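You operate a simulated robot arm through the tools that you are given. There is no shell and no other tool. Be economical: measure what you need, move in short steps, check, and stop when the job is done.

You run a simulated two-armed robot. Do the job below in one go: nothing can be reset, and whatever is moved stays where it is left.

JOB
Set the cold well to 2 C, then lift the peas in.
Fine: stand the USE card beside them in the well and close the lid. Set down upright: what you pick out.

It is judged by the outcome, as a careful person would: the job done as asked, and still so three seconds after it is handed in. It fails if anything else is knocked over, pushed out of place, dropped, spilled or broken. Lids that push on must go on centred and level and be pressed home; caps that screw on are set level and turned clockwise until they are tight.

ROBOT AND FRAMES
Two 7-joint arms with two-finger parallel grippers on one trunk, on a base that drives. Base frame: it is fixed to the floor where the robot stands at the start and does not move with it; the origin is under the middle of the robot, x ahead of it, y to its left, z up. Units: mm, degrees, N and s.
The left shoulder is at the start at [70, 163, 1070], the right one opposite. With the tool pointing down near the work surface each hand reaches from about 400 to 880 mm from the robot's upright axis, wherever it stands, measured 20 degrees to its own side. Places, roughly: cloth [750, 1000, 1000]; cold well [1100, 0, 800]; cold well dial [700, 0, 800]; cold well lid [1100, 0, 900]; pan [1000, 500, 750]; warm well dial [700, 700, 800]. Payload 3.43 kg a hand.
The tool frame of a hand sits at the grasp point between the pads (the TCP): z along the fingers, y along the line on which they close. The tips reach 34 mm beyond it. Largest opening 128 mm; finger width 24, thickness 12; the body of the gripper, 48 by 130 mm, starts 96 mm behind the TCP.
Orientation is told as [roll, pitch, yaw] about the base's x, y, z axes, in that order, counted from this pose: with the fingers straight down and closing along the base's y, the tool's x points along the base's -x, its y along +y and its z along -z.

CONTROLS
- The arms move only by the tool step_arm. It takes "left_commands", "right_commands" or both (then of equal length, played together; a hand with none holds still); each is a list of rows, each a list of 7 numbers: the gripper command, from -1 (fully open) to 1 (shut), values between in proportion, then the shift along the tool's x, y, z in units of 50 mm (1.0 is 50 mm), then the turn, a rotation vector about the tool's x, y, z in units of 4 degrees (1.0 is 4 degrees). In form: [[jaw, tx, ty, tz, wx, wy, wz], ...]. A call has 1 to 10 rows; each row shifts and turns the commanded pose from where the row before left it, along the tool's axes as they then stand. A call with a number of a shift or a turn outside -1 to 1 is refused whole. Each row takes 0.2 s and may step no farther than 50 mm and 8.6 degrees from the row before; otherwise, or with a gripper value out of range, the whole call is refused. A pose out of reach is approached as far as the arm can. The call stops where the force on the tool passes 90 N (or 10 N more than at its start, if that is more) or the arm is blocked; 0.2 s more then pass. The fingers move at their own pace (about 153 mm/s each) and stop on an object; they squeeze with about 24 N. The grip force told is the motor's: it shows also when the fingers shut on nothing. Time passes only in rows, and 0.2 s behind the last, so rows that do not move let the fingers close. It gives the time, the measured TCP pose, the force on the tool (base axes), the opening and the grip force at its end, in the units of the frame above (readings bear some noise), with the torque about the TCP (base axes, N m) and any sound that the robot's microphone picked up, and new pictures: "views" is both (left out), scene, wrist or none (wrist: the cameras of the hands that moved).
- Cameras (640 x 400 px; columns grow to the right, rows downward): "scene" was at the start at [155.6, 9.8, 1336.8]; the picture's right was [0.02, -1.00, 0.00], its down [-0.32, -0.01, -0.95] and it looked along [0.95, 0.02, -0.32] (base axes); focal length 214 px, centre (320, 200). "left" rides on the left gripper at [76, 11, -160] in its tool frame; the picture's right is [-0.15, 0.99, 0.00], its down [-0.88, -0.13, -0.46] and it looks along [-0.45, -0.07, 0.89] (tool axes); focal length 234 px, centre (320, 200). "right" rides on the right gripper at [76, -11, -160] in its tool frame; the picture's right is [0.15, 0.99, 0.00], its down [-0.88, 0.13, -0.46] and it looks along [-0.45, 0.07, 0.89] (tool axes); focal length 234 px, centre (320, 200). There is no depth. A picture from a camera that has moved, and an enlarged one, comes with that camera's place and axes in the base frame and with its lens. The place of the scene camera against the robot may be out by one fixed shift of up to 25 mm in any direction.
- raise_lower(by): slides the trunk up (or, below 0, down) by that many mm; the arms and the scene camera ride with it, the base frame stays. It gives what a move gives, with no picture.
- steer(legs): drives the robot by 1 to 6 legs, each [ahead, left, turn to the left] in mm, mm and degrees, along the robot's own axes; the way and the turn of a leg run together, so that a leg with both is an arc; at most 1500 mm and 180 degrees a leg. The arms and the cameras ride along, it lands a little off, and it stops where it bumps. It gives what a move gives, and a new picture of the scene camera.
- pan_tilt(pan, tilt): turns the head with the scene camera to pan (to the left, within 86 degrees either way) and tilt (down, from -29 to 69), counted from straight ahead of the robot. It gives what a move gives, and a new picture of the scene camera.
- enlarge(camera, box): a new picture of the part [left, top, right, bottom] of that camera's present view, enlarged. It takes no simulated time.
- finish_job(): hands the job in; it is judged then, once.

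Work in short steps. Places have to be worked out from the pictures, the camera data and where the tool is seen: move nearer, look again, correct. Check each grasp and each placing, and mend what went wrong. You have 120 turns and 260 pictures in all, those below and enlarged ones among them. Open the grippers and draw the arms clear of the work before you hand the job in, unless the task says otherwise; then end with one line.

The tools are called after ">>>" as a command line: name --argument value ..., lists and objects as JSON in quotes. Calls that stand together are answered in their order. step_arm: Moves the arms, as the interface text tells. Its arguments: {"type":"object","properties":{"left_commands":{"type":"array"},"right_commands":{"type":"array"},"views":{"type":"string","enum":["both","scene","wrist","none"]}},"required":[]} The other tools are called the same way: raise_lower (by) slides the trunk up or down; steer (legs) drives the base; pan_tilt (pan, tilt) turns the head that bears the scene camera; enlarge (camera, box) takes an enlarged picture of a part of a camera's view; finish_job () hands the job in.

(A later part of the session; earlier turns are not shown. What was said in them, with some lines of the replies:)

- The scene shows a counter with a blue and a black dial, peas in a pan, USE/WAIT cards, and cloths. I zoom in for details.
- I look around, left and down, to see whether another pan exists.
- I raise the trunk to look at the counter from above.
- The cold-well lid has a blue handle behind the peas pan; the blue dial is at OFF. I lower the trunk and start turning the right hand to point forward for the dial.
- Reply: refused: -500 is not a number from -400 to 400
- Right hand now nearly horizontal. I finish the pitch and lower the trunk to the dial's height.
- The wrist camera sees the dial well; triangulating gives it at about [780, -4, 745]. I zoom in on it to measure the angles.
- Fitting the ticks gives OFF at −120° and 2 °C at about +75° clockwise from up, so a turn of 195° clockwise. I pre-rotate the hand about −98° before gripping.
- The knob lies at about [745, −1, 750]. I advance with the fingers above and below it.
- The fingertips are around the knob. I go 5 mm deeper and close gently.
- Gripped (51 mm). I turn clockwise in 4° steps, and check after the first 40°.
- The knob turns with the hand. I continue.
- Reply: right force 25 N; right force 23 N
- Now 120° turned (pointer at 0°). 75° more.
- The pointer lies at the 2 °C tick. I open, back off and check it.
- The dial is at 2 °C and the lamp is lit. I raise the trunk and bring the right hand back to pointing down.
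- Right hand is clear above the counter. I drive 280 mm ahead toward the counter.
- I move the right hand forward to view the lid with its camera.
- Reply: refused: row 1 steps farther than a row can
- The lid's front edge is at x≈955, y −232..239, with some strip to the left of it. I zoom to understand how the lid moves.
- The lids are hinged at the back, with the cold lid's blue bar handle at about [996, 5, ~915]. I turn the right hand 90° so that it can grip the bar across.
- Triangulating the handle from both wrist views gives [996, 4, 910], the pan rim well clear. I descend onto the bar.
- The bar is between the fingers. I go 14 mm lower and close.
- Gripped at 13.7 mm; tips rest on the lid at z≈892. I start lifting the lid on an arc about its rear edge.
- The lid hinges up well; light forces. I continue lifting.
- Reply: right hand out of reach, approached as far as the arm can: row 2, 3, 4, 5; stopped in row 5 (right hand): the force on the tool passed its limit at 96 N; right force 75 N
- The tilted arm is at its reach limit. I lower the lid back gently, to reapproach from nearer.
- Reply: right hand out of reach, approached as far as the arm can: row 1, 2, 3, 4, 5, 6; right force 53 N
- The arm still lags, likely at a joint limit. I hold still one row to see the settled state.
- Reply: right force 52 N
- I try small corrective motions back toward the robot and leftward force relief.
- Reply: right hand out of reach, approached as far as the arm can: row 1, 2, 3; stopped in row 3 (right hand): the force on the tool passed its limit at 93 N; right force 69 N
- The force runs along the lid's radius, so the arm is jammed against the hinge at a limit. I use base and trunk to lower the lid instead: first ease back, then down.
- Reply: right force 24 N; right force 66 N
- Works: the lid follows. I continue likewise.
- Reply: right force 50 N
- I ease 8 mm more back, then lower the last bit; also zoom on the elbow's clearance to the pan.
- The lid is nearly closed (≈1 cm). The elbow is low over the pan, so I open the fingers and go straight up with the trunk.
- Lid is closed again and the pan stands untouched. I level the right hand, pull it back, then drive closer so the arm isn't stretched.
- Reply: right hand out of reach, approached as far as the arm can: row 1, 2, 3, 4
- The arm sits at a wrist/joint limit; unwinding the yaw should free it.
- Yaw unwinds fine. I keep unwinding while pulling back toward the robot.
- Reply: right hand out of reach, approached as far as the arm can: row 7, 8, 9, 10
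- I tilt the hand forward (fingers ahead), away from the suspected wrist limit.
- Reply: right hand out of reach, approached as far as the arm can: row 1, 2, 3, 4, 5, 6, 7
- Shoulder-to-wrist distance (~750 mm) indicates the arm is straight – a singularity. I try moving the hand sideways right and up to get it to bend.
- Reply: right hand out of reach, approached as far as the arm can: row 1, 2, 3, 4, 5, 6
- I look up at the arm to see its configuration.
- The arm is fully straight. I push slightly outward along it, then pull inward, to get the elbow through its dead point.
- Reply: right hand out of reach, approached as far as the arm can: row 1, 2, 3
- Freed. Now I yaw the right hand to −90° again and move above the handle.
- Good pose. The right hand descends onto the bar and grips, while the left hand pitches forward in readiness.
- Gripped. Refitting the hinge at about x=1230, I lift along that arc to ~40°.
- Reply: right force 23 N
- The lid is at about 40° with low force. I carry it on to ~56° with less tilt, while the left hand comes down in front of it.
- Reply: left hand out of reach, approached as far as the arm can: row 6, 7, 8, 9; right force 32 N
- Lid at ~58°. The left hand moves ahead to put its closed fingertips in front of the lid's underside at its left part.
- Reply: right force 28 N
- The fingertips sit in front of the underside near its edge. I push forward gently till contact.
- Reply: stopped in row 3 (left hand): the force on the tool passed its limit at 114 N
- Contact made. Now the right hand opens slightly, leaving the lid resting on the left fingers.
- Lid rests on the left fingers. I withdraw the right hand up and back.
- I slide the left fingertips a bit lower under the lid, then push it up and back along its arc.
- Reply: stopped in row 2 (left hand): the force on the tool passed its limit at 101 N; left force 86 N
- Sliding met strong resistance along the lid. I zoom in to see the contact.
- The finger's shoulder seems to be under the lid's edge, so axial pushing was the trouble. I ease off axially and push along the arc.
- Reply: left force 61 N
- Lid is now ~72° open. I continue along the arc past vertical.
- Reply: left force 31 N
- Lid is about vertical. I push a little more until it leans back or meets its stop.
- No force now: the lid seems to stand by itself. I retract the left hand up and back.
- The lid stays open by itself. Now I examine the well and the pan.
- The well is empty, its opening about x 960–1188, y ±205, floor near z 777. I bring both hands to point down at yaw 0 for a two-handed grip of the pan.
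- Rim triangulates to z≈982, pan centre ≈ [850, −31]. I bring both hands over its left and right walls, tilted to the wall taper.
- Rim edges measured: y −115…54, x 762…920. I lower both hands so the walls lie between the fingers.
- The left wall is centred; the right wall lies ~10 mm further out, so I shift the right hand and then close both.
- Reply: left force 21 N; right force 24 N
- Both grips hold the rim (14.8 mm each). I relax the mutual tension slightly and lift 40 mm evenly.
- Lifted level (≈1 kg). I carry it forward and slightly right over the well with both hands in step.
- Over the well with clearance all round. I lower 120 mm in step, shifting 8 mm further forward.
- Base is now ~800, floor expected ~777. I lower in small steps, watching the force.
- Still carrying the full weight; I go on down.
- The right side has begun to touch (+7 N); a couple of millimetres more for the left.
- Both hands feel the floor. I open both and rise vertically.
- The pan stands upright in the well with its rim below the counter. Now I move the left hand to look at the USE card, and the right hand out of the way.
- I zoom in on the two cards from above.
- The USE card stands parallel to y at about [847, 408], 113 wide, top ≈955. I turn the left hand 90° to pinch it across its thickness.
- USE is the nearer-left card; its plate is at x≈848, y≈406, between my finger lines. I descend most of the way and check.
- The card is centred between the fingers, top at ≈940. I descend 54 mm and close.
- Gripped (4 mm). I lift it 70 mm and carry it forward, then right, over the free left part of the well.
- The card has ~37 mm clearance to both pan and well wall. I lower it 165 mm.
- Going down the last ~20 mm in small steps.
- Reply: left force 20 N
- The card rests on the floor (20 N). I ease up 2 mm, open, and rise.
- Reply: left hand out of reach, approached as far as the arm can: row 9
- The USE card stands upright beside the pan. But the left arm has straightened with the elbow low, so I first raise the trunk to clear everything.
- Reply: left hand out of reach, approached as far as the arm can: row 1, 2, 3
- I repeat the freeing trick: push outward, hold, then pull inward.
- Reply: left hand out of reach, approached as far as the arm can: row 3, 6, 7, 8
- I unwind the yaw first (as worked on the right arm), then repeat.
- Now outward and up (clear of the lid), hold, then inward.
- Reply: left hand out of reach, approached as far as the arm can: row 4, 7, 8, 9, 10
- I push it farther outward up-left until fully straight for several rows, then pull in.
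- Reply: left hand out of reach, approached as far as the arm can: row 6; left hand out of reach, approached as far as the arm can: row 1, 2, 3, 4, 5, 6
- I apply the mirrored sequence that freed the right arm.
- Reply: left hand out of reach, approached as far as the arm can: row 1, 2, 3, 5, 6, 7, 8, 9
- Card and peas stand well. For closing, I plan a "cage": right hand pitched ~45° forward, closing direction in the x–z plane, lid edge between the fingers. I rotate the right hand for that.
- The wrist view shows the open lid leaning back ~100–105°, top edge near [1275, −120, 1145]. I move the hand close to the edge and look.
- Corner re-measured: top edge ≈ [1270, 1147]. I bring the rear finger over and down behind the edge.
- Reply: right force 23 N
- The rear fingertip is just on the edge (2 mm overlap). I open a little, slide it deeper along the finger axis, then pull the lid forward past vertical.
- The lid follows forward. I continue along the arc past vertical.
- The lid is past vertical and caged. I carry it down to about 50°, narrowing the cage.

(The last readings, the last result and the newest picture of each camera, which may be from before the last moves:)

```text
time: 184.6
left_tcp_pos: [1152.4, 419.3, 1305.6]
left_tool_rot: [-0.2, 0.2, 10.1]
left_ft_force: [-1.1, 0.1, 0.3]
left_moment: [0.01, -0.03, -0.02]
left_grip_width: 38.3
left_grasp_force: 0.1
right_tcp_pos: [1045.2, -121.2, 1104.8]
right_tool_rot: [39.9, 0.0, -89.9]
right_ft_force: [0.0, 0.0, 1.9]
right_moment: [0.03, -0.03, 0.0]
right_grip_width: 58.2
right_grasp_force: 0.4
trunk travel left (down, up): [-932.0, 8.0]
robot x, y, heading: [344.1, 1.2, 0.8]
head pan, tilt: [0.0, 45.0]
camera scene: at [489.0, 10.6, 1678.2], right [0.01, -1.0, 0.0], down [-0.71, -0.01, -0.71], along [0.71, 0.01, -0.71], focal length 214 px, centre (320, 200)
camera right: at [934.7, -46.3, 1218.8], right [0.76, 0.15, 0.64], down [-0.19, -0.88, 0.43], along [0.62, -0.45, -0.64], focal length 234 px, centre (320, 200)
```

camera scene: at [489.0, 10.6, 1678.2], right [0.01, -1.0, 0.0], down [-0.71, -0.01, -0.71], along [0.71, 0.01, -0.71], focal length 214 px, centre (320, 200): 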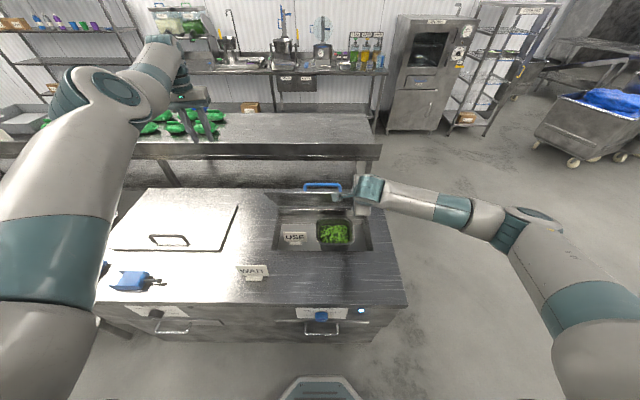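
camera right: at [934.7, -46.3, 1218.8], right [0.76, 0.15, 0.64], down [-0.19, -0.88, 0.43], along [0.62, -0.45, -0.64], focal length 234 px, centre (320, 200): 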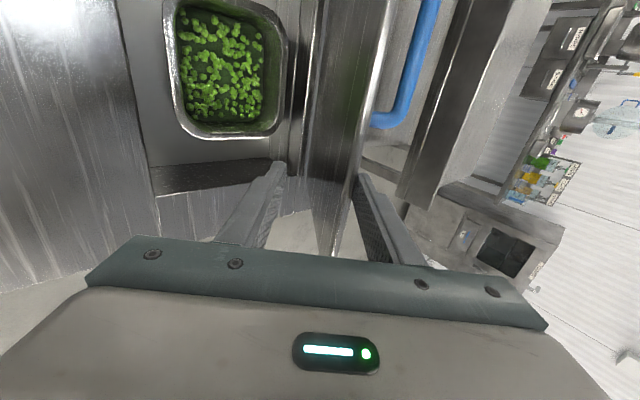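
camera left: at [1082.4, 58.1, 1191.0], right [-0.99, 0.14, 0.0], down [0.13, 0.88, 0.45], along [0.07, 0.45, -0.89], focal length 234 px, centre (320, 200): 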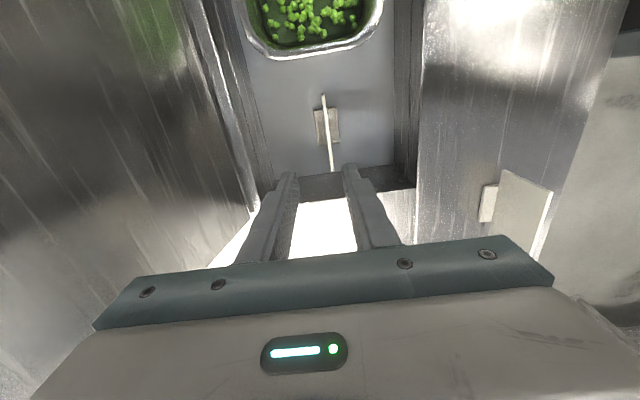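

The lid follows with the rear finger leading it. I carry on down to about 20°.

>>> step_arm --right_commands '[[0.1, 0, -0.465, 0.04, 0, 0, 0], [0.1, 0, -0.465, 0.04, 0, 0, 0], [0.1, 0, -0.437, 0.116, 0, 0, 0], [0.1, 0, -0.437, 0.116, 0, 0, 0], [0.1, 0, -0.42, 0.19, 0, 0, 0], [0.1, 0, -0.42, 0.19, 0, 0, 0]]' --views "both"

```text
time: 186.0
left_tcp_pos: [1152.6, 419.7, 1304.2]
left_tool_rot: [-0.2, 0.2, 10.2]
left_ft_force: [0.8, -0.3, 0.1]
left_moment: [0.0, 0.01, 0.03]
left_grip_width: 38.5
left_grasp_force: 0.0
right_tcp_pos: [969.4, -120.8, 990.4]
right_tool_rot: [39.9, 0.0, -89.9]
right_ft_force: [-0.1, 0.1, 0.2]
right_moment: [-0.02, 0.0, 0.02]
right_grip_width: 57.6
right_grasp_force: 0.1
trunk travel left (down, up): [-932.0, 8.0]
robot x, y, heading: [347.9, 3.3, 0.6]
head pan, tilt: [0.0, 45.0]
camera scene: at [490.1, 11.5, 1678.0], right [0.01, -1.0, 0.0], down [-0.71, -0.01, -0.71], along [0.71, 0.01, -0.71], focal length 214 px, centre (320, 200)
camera right: at [858.4, -44.9, 1106.4], right [0.76, 0.15, 0.63], down [-0.19, -0.88, 0.43], along [0.62, -0.45, -0.64], focal length 234 px, centre (320, 200)
```

scene: 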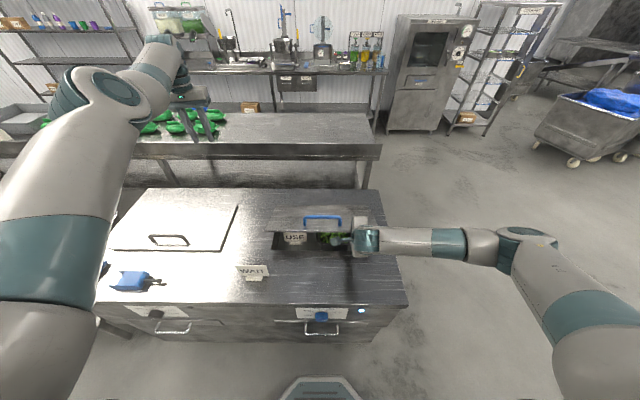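
right: 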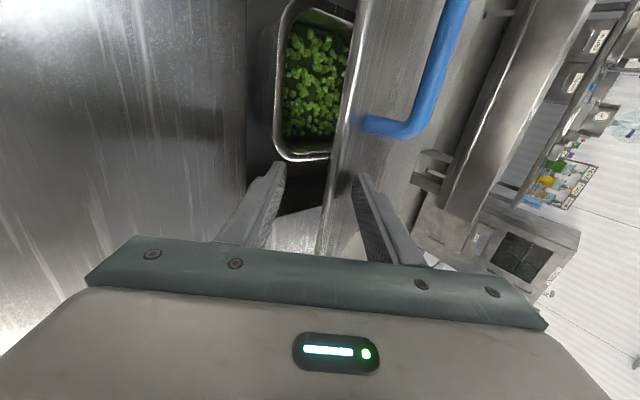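

Lid at ~25–30°, following. I lower further until the lower finger is just above the counter.

>>> step_arm --right_commands '[[0.1, 0, -0.38, 0.27, 0, 0, 0], [0.1, 0, -0.38, 0.27, 0, 0, 0], [0.1, 0, -0.15, 0.1, 0, 0, 0]]' --views "both"

```text
time: 186.8
left_tcp_pos: [1153.2, 420.2, 1303.8]
left_tool_rot: [-0.2, 0.2, 10.2]
left_ft_force: [0.2, 0.5, 0.1]
left_moment: [-0.01, -0.01, 0.0]
left_grip_width: 38.6
left_grasp_force: 0.0
right_tcp_pos: [954.2, -123.0, 937.8]
right_tool_rot: [39.9, 0.0, -89.9]
right_ft_force: [0.1, -0.1, 0.5]
right_moment: [-0.05, -0.03, -0.01]
right_grip_width: 57.8
right_grasp_force: 0.1
trunk travel left (down, up): [-932.0, 8.0]
robot x, y, heading: [343.7, -1.0, 0.9]
head pan, tilt: [0.0, 45.0]
camera scene: at [489.4, 11.6, 1678.1], right [0.01, -1.0, 0.0], down [-0.71, -0.01, -0.71], along [0.71, 0.01, -0.71], focal length 214 px, centre (320, 200)
camera right: at [843.1, -45.4, 1054.2], right [0.76, 0.15, 0.64], down [-0.19, -0.88, 0.43], along [0.62, -0.45, -0.64], focal length 234 px, centre (320, 200)
```

scene: 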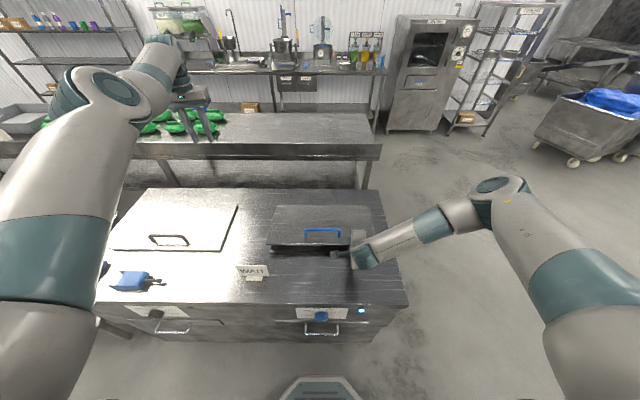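
right: 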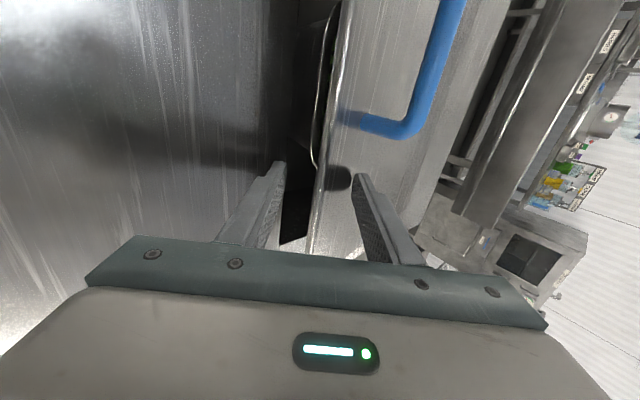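

The lid is nearly shut, hanging between the fingers without load. I withdraw along the finger axis and look.

>>> step_arm --right_commands '[[0.1, 0, -0.2, -0.3, 0, 0, 0], [0.1, 0, -0.2, -0.5, 0, 0, 0], [0.1, 0, 0, -0.8, 0, 0, 0], [0.5, 0, 0, -0.8, 0, 0, 0], [1, 0, 0, 0, 0, 0, 0]]' --views "both"

```text
time: 188.0
left_tcp_pos: [1152.9, 421.3, 1304.0]
left_tool_rot: [-0.2, 0.0, 10.2]
left_ft_force: [-0.9, 0.9, -0.6]
left_moment: [-0.03, -0.01, -0.03]
left_grip_width: 38.4
left_grasp_force: 0.0
right_tcp_pos: [861.7, -120.9, 1019.7]
right_tool_rot: [40.0, -0.1, -89.8]
right_ft_force: [1.0, 0.9, 0.8]
right_moment: [0.01, 0.01, -0.01]
right_grip_width: 0.1
right_grasp_force: 24.2
trunk travel left (down, up): [-932.0, 8.0]
robot x, y, heading: [345.9, 0.7, 1.0]
head pan, tilt: [0.0, 45.0]
camera scene: at [490.2, 12.6, 1678.1], right [0.01, -1.0, 0.0], down [-0.71, -0.01, -0.71], along [0.71, 0.01, -0.71], focal length 214 px, centre (320, 200)
camera right: at [750.7, -44.6, 1133.7], right [0.76, 0.15, 0.64], down [-0.19, -0.88, 0.43], along [0.62, -0.45, -0.64], focal length 234 px, centre (320, 200)
```

scene: 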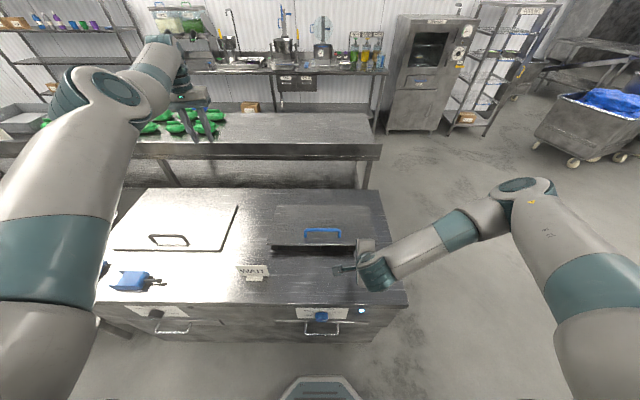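
right: 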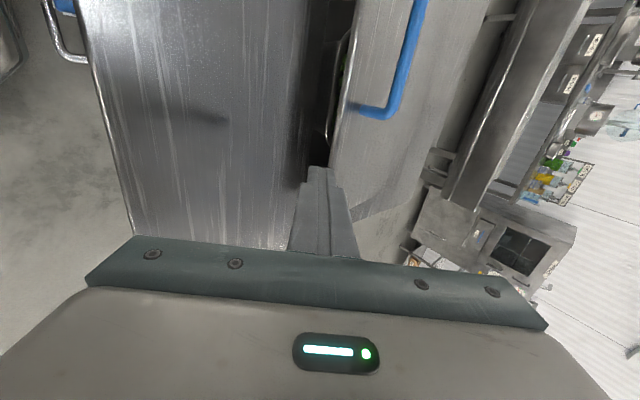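

A small gap remains. I bring the closed fingertips above the lid's front to press it down gently.

>>> step_arm --right_commands '[[1, 0, 0.43, 0.535, 0, 0, 0], [1, 0, 0.43, 0.535, 0, 0, 0], [1, 0, 0.43, 0.535, 0, 0, 0], [1, 0, -0.13, 0.15, 0, 0, 0], [1, 0, -0.13, 0.15, 0, 0, 0], [1, 0, -0.13, 0.15, 0, 0, 0]]' --views "both"

```text
time: 189.4
left_tcp_pos: [1153.4, 419.9, 1304.4]
left_tool_rot: [-0.2, 0.1, 10.2]
left_ft_force: [0.2, 0.6, -0.4]
left_moment: [-0.05, -0.01, 0.0]
left_grip_width: 38.2
left_grasp_force: 0.0
right_tcp_pos: [962.9, -120.6, 966.6]
right_tool_rot: [40.0, 0.1, -89.8]
right_ft_force: [0.6, -0.9, -0.8]
right_moment: [0.01, -0.03, -0.01]
right_grip_width: 0.0
right_grasp_force: 23.1
trunk travel left (down, up): [-932.0, 8.0]
robot x, y, heading: [348.3, 1.1, 0.7]
head pan, tilt: [0.0, 45.0]
camera scene: at [490.1, 11.7, 1678.1], right [0.01, -1.0, 0.0], down [-0.71, -0.01, -0.71], along [0.71, 0.01, -0.71], focal length 214 px, centre (320, 200)
camera right: at [851.4, -43.9, 1082.6], right [0.76, 0.15, 0.64], down [-0.19, -0.88, 0.43], along [0.62, -0.45, -0.64], focal length 234 px, centre (320, 200)
```

scene: 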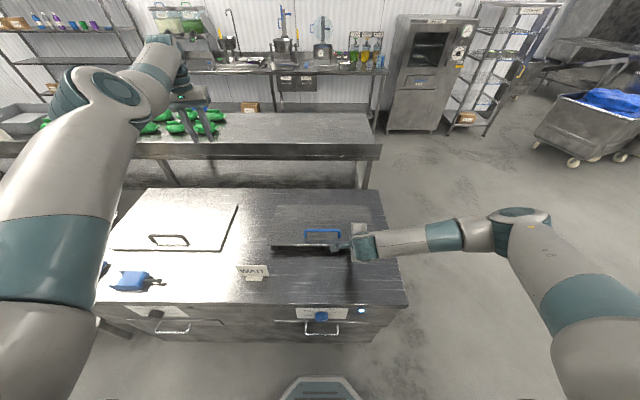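
right: 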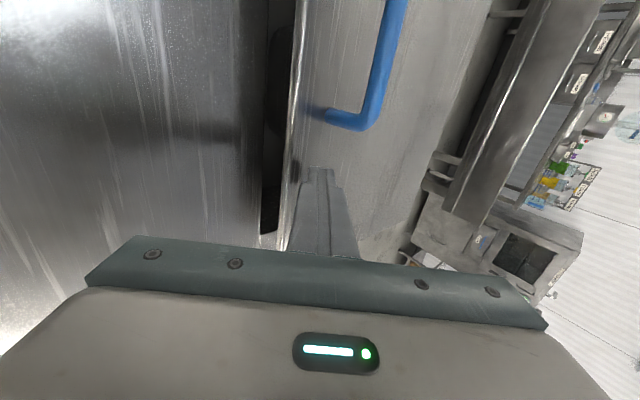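

Fingertips are above the lid just inside its edge. I press down.

>>> step_arm --right_commands '[[1, 0, -0.13, 0.153, 0, 0, 0], [1, 0, -0.13, 0.153, 0, 0, 0], [1, 0, -0.13, 0.153, 0, 0, 0], [1, 0, -0.13, 0.153, 0, 0, 0], [1, 0, -0.13, 0.153, 0, 0, 0]]' --views "both"

```text
time: 190.6
left_tcp_pos: [1146.8, 419.0, 1308.9]
left_tool_rot: [-0.3, -0.1, 10.1]
left_ft_force: [-0.2, 0.2, 0.3]
left_moment: [-0.03, -0.04, -0.02]
left_grip_width: 38.1
left_grasp_force: 0.1
right_tcp_pos: [961.4, -120.5, 925.7]
right_tool_rot: [41.0, -0.1, -90.1]
right_ft_force: [-8.4, -9.0, 45.9]
right_moment: [-0.23, -0.42, -0.09]
right_grip_width: 0.0
right_grasp_force: 24.2
trunk travel left (down, up): [-932.0, 8.0]
robot x, y, heading: [344.1, 1.1, 0.6]
head pan, tilt: [0.0, 45.0]
camera scene: at [481.1, 11.7, 1679.6], right [0.01, -1.0, 0.0], down [-0.7, -0.01, -0.71], along [0.71, 0.01, -0.7], focal length 214 px, centre (320, 200)
camera right: at [848.3, -44.0, 1038.6], right [0.75, 0.15, 0.65], down [-0.2, -0.88, 0.43], along [0.63, -0.45, -0.63], focal length 234 px, centre (320, 200)
```

scene: 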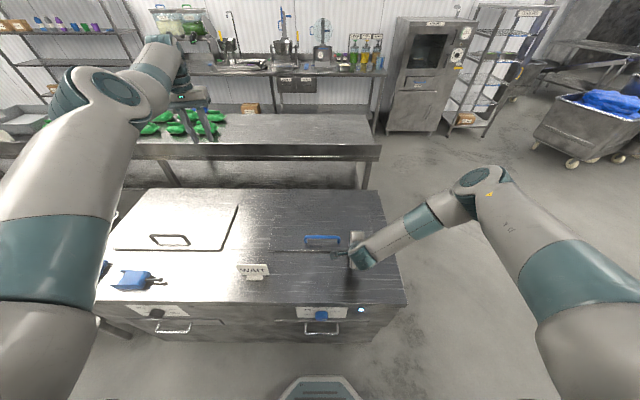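
right: 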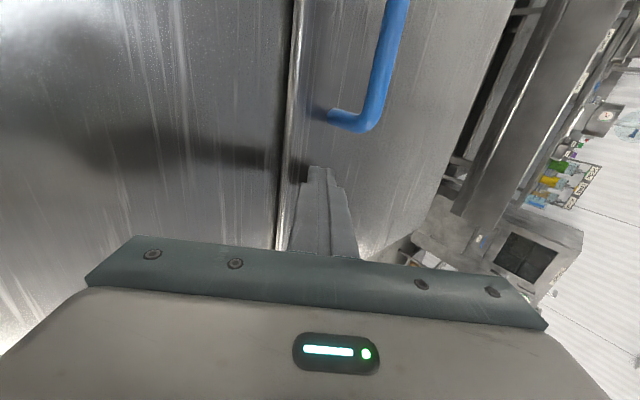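

The lid is shut (46 N against it). I lift off, open the gripper and draw back.

>>> step_arm --right_commands '[[1, 0, 0.13, -0.3, 0, 0, 0], [1, 0, 0, -0.8, 0, 0, 0], [0, 0, 0, -0.9, 0, 0, 0], [-0.5, 0, 0, -0.9, 0, 0, 0], [-1, 0, 0, -0.9, 0, 0, 0]]' --left_commands '[[0, 0, 0, 0, 0, 0, 0], [-0.5, 0, 0, 0, 0, 0, 0], [-1, 0, 0, 0, 0, 0, 0], [-1, 0, 0, 0, 0, 0, 0], [-1, 0, 0, 0, 0, 0, 0]]' --views "none"

>>> steer --legs '[[-350, 0, 0]]'

>>> enlarge --camera "scene" --box '[100, 120, 420, 320]'

```text
time: 191.8
left_tcp_pos: [1150.9, 419.6, 1306.4]
left_tool_rot: [-0.2, 0.0, 10.3]
left_ft_force: [0.5, 0.5, -0.1]
left_moment: [0.02, -0.03, 0.0]
left_grip_width: 128.0
left_grasp_force: 0.0
right_tcp_pos: [842.1, -123.7, 1067.9]
right_tool_rot: [40.1, -0.1, -89.9]
right_ft_force: [0.1, 0.3, 0.3]
right_moment: [0.0, -0.04, 0.02]
right_grip_width: 127.9
right_grasp_force: 0.1
trunk travel left (down, up): [-932.0, 8.0]
robot x, y, heading: [345.4, 1.4, 0.6]
head pan, tilt: [0.0, 45.0]
```

```text
time: 194.1
left_tcp_pos: [803.9, 417.8, 1303.0]
left_tool_rot: [-0.3, 0.2, 10.4]
left_ft_force: [0.9, -0.1, -0.7]
left_moment: [0.04, 0.03, -0.03]
left_grip_width: 128.2
left_grasp_force: 0.0
right_tcp_pos: [496.7, -124.9, 1064.7]
right_tool_rot: [39.9, 0.0, -89.6]
right_ft_force: [0.3, -0.2, -0.3]
right_moment: [0.02, -0.01, 0.03]
right_grip_width: 127.8
right_grasp_force: 0.0
trunk travel left (down, up): [-932.0, 8.0]
robot x, y, heading: [-1.2, -2.8, 0.7]
head pan, tilt: [0.0, 45.0]
camera scene: at [142.7, 6.7, 1677.8], right [0.02, -1.0, 0.0], down [-0.71, -0.01, -0.71], along [0.71, 0.01, -0.71], focal length 214 px, centre (320, 200)
```

scene: 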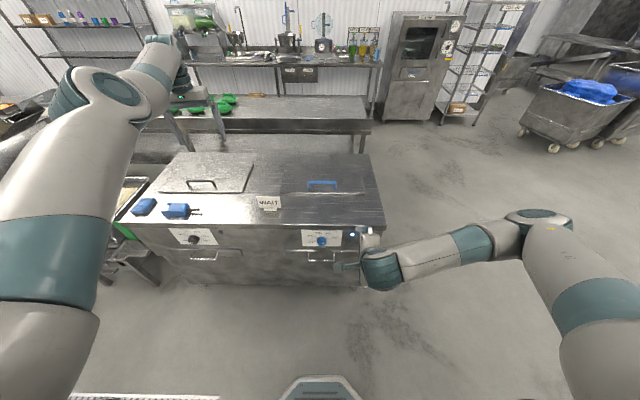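

```text
2.00 times, centred on (260, 220) of scene
camera zoom: at [142.7, 6.7, 1677.8], right [0.02, -1.0, 0.0], down [-0.71, -0.01, -0.71], along [0.71, 0.01, -0.71], focal length 429 px, centre (440, 160)
```

zoom: 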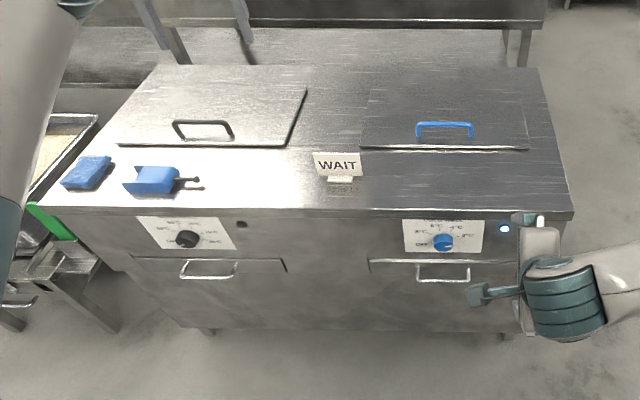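

The lid lies flat and shut, the dial lamp is lit, WAIT and the other items are in place, and both hands are open and clear.

>>> finish_job

```text
The job is handed in.
```

The job is done and handed in: the cold well is set to 2 °C with its lamp lit, the peas and the USE card stand upright side by side in it, and the lid is pressed shut. I last saw the peas and card standing just before the lid went down, and nothing else looked disturbed.
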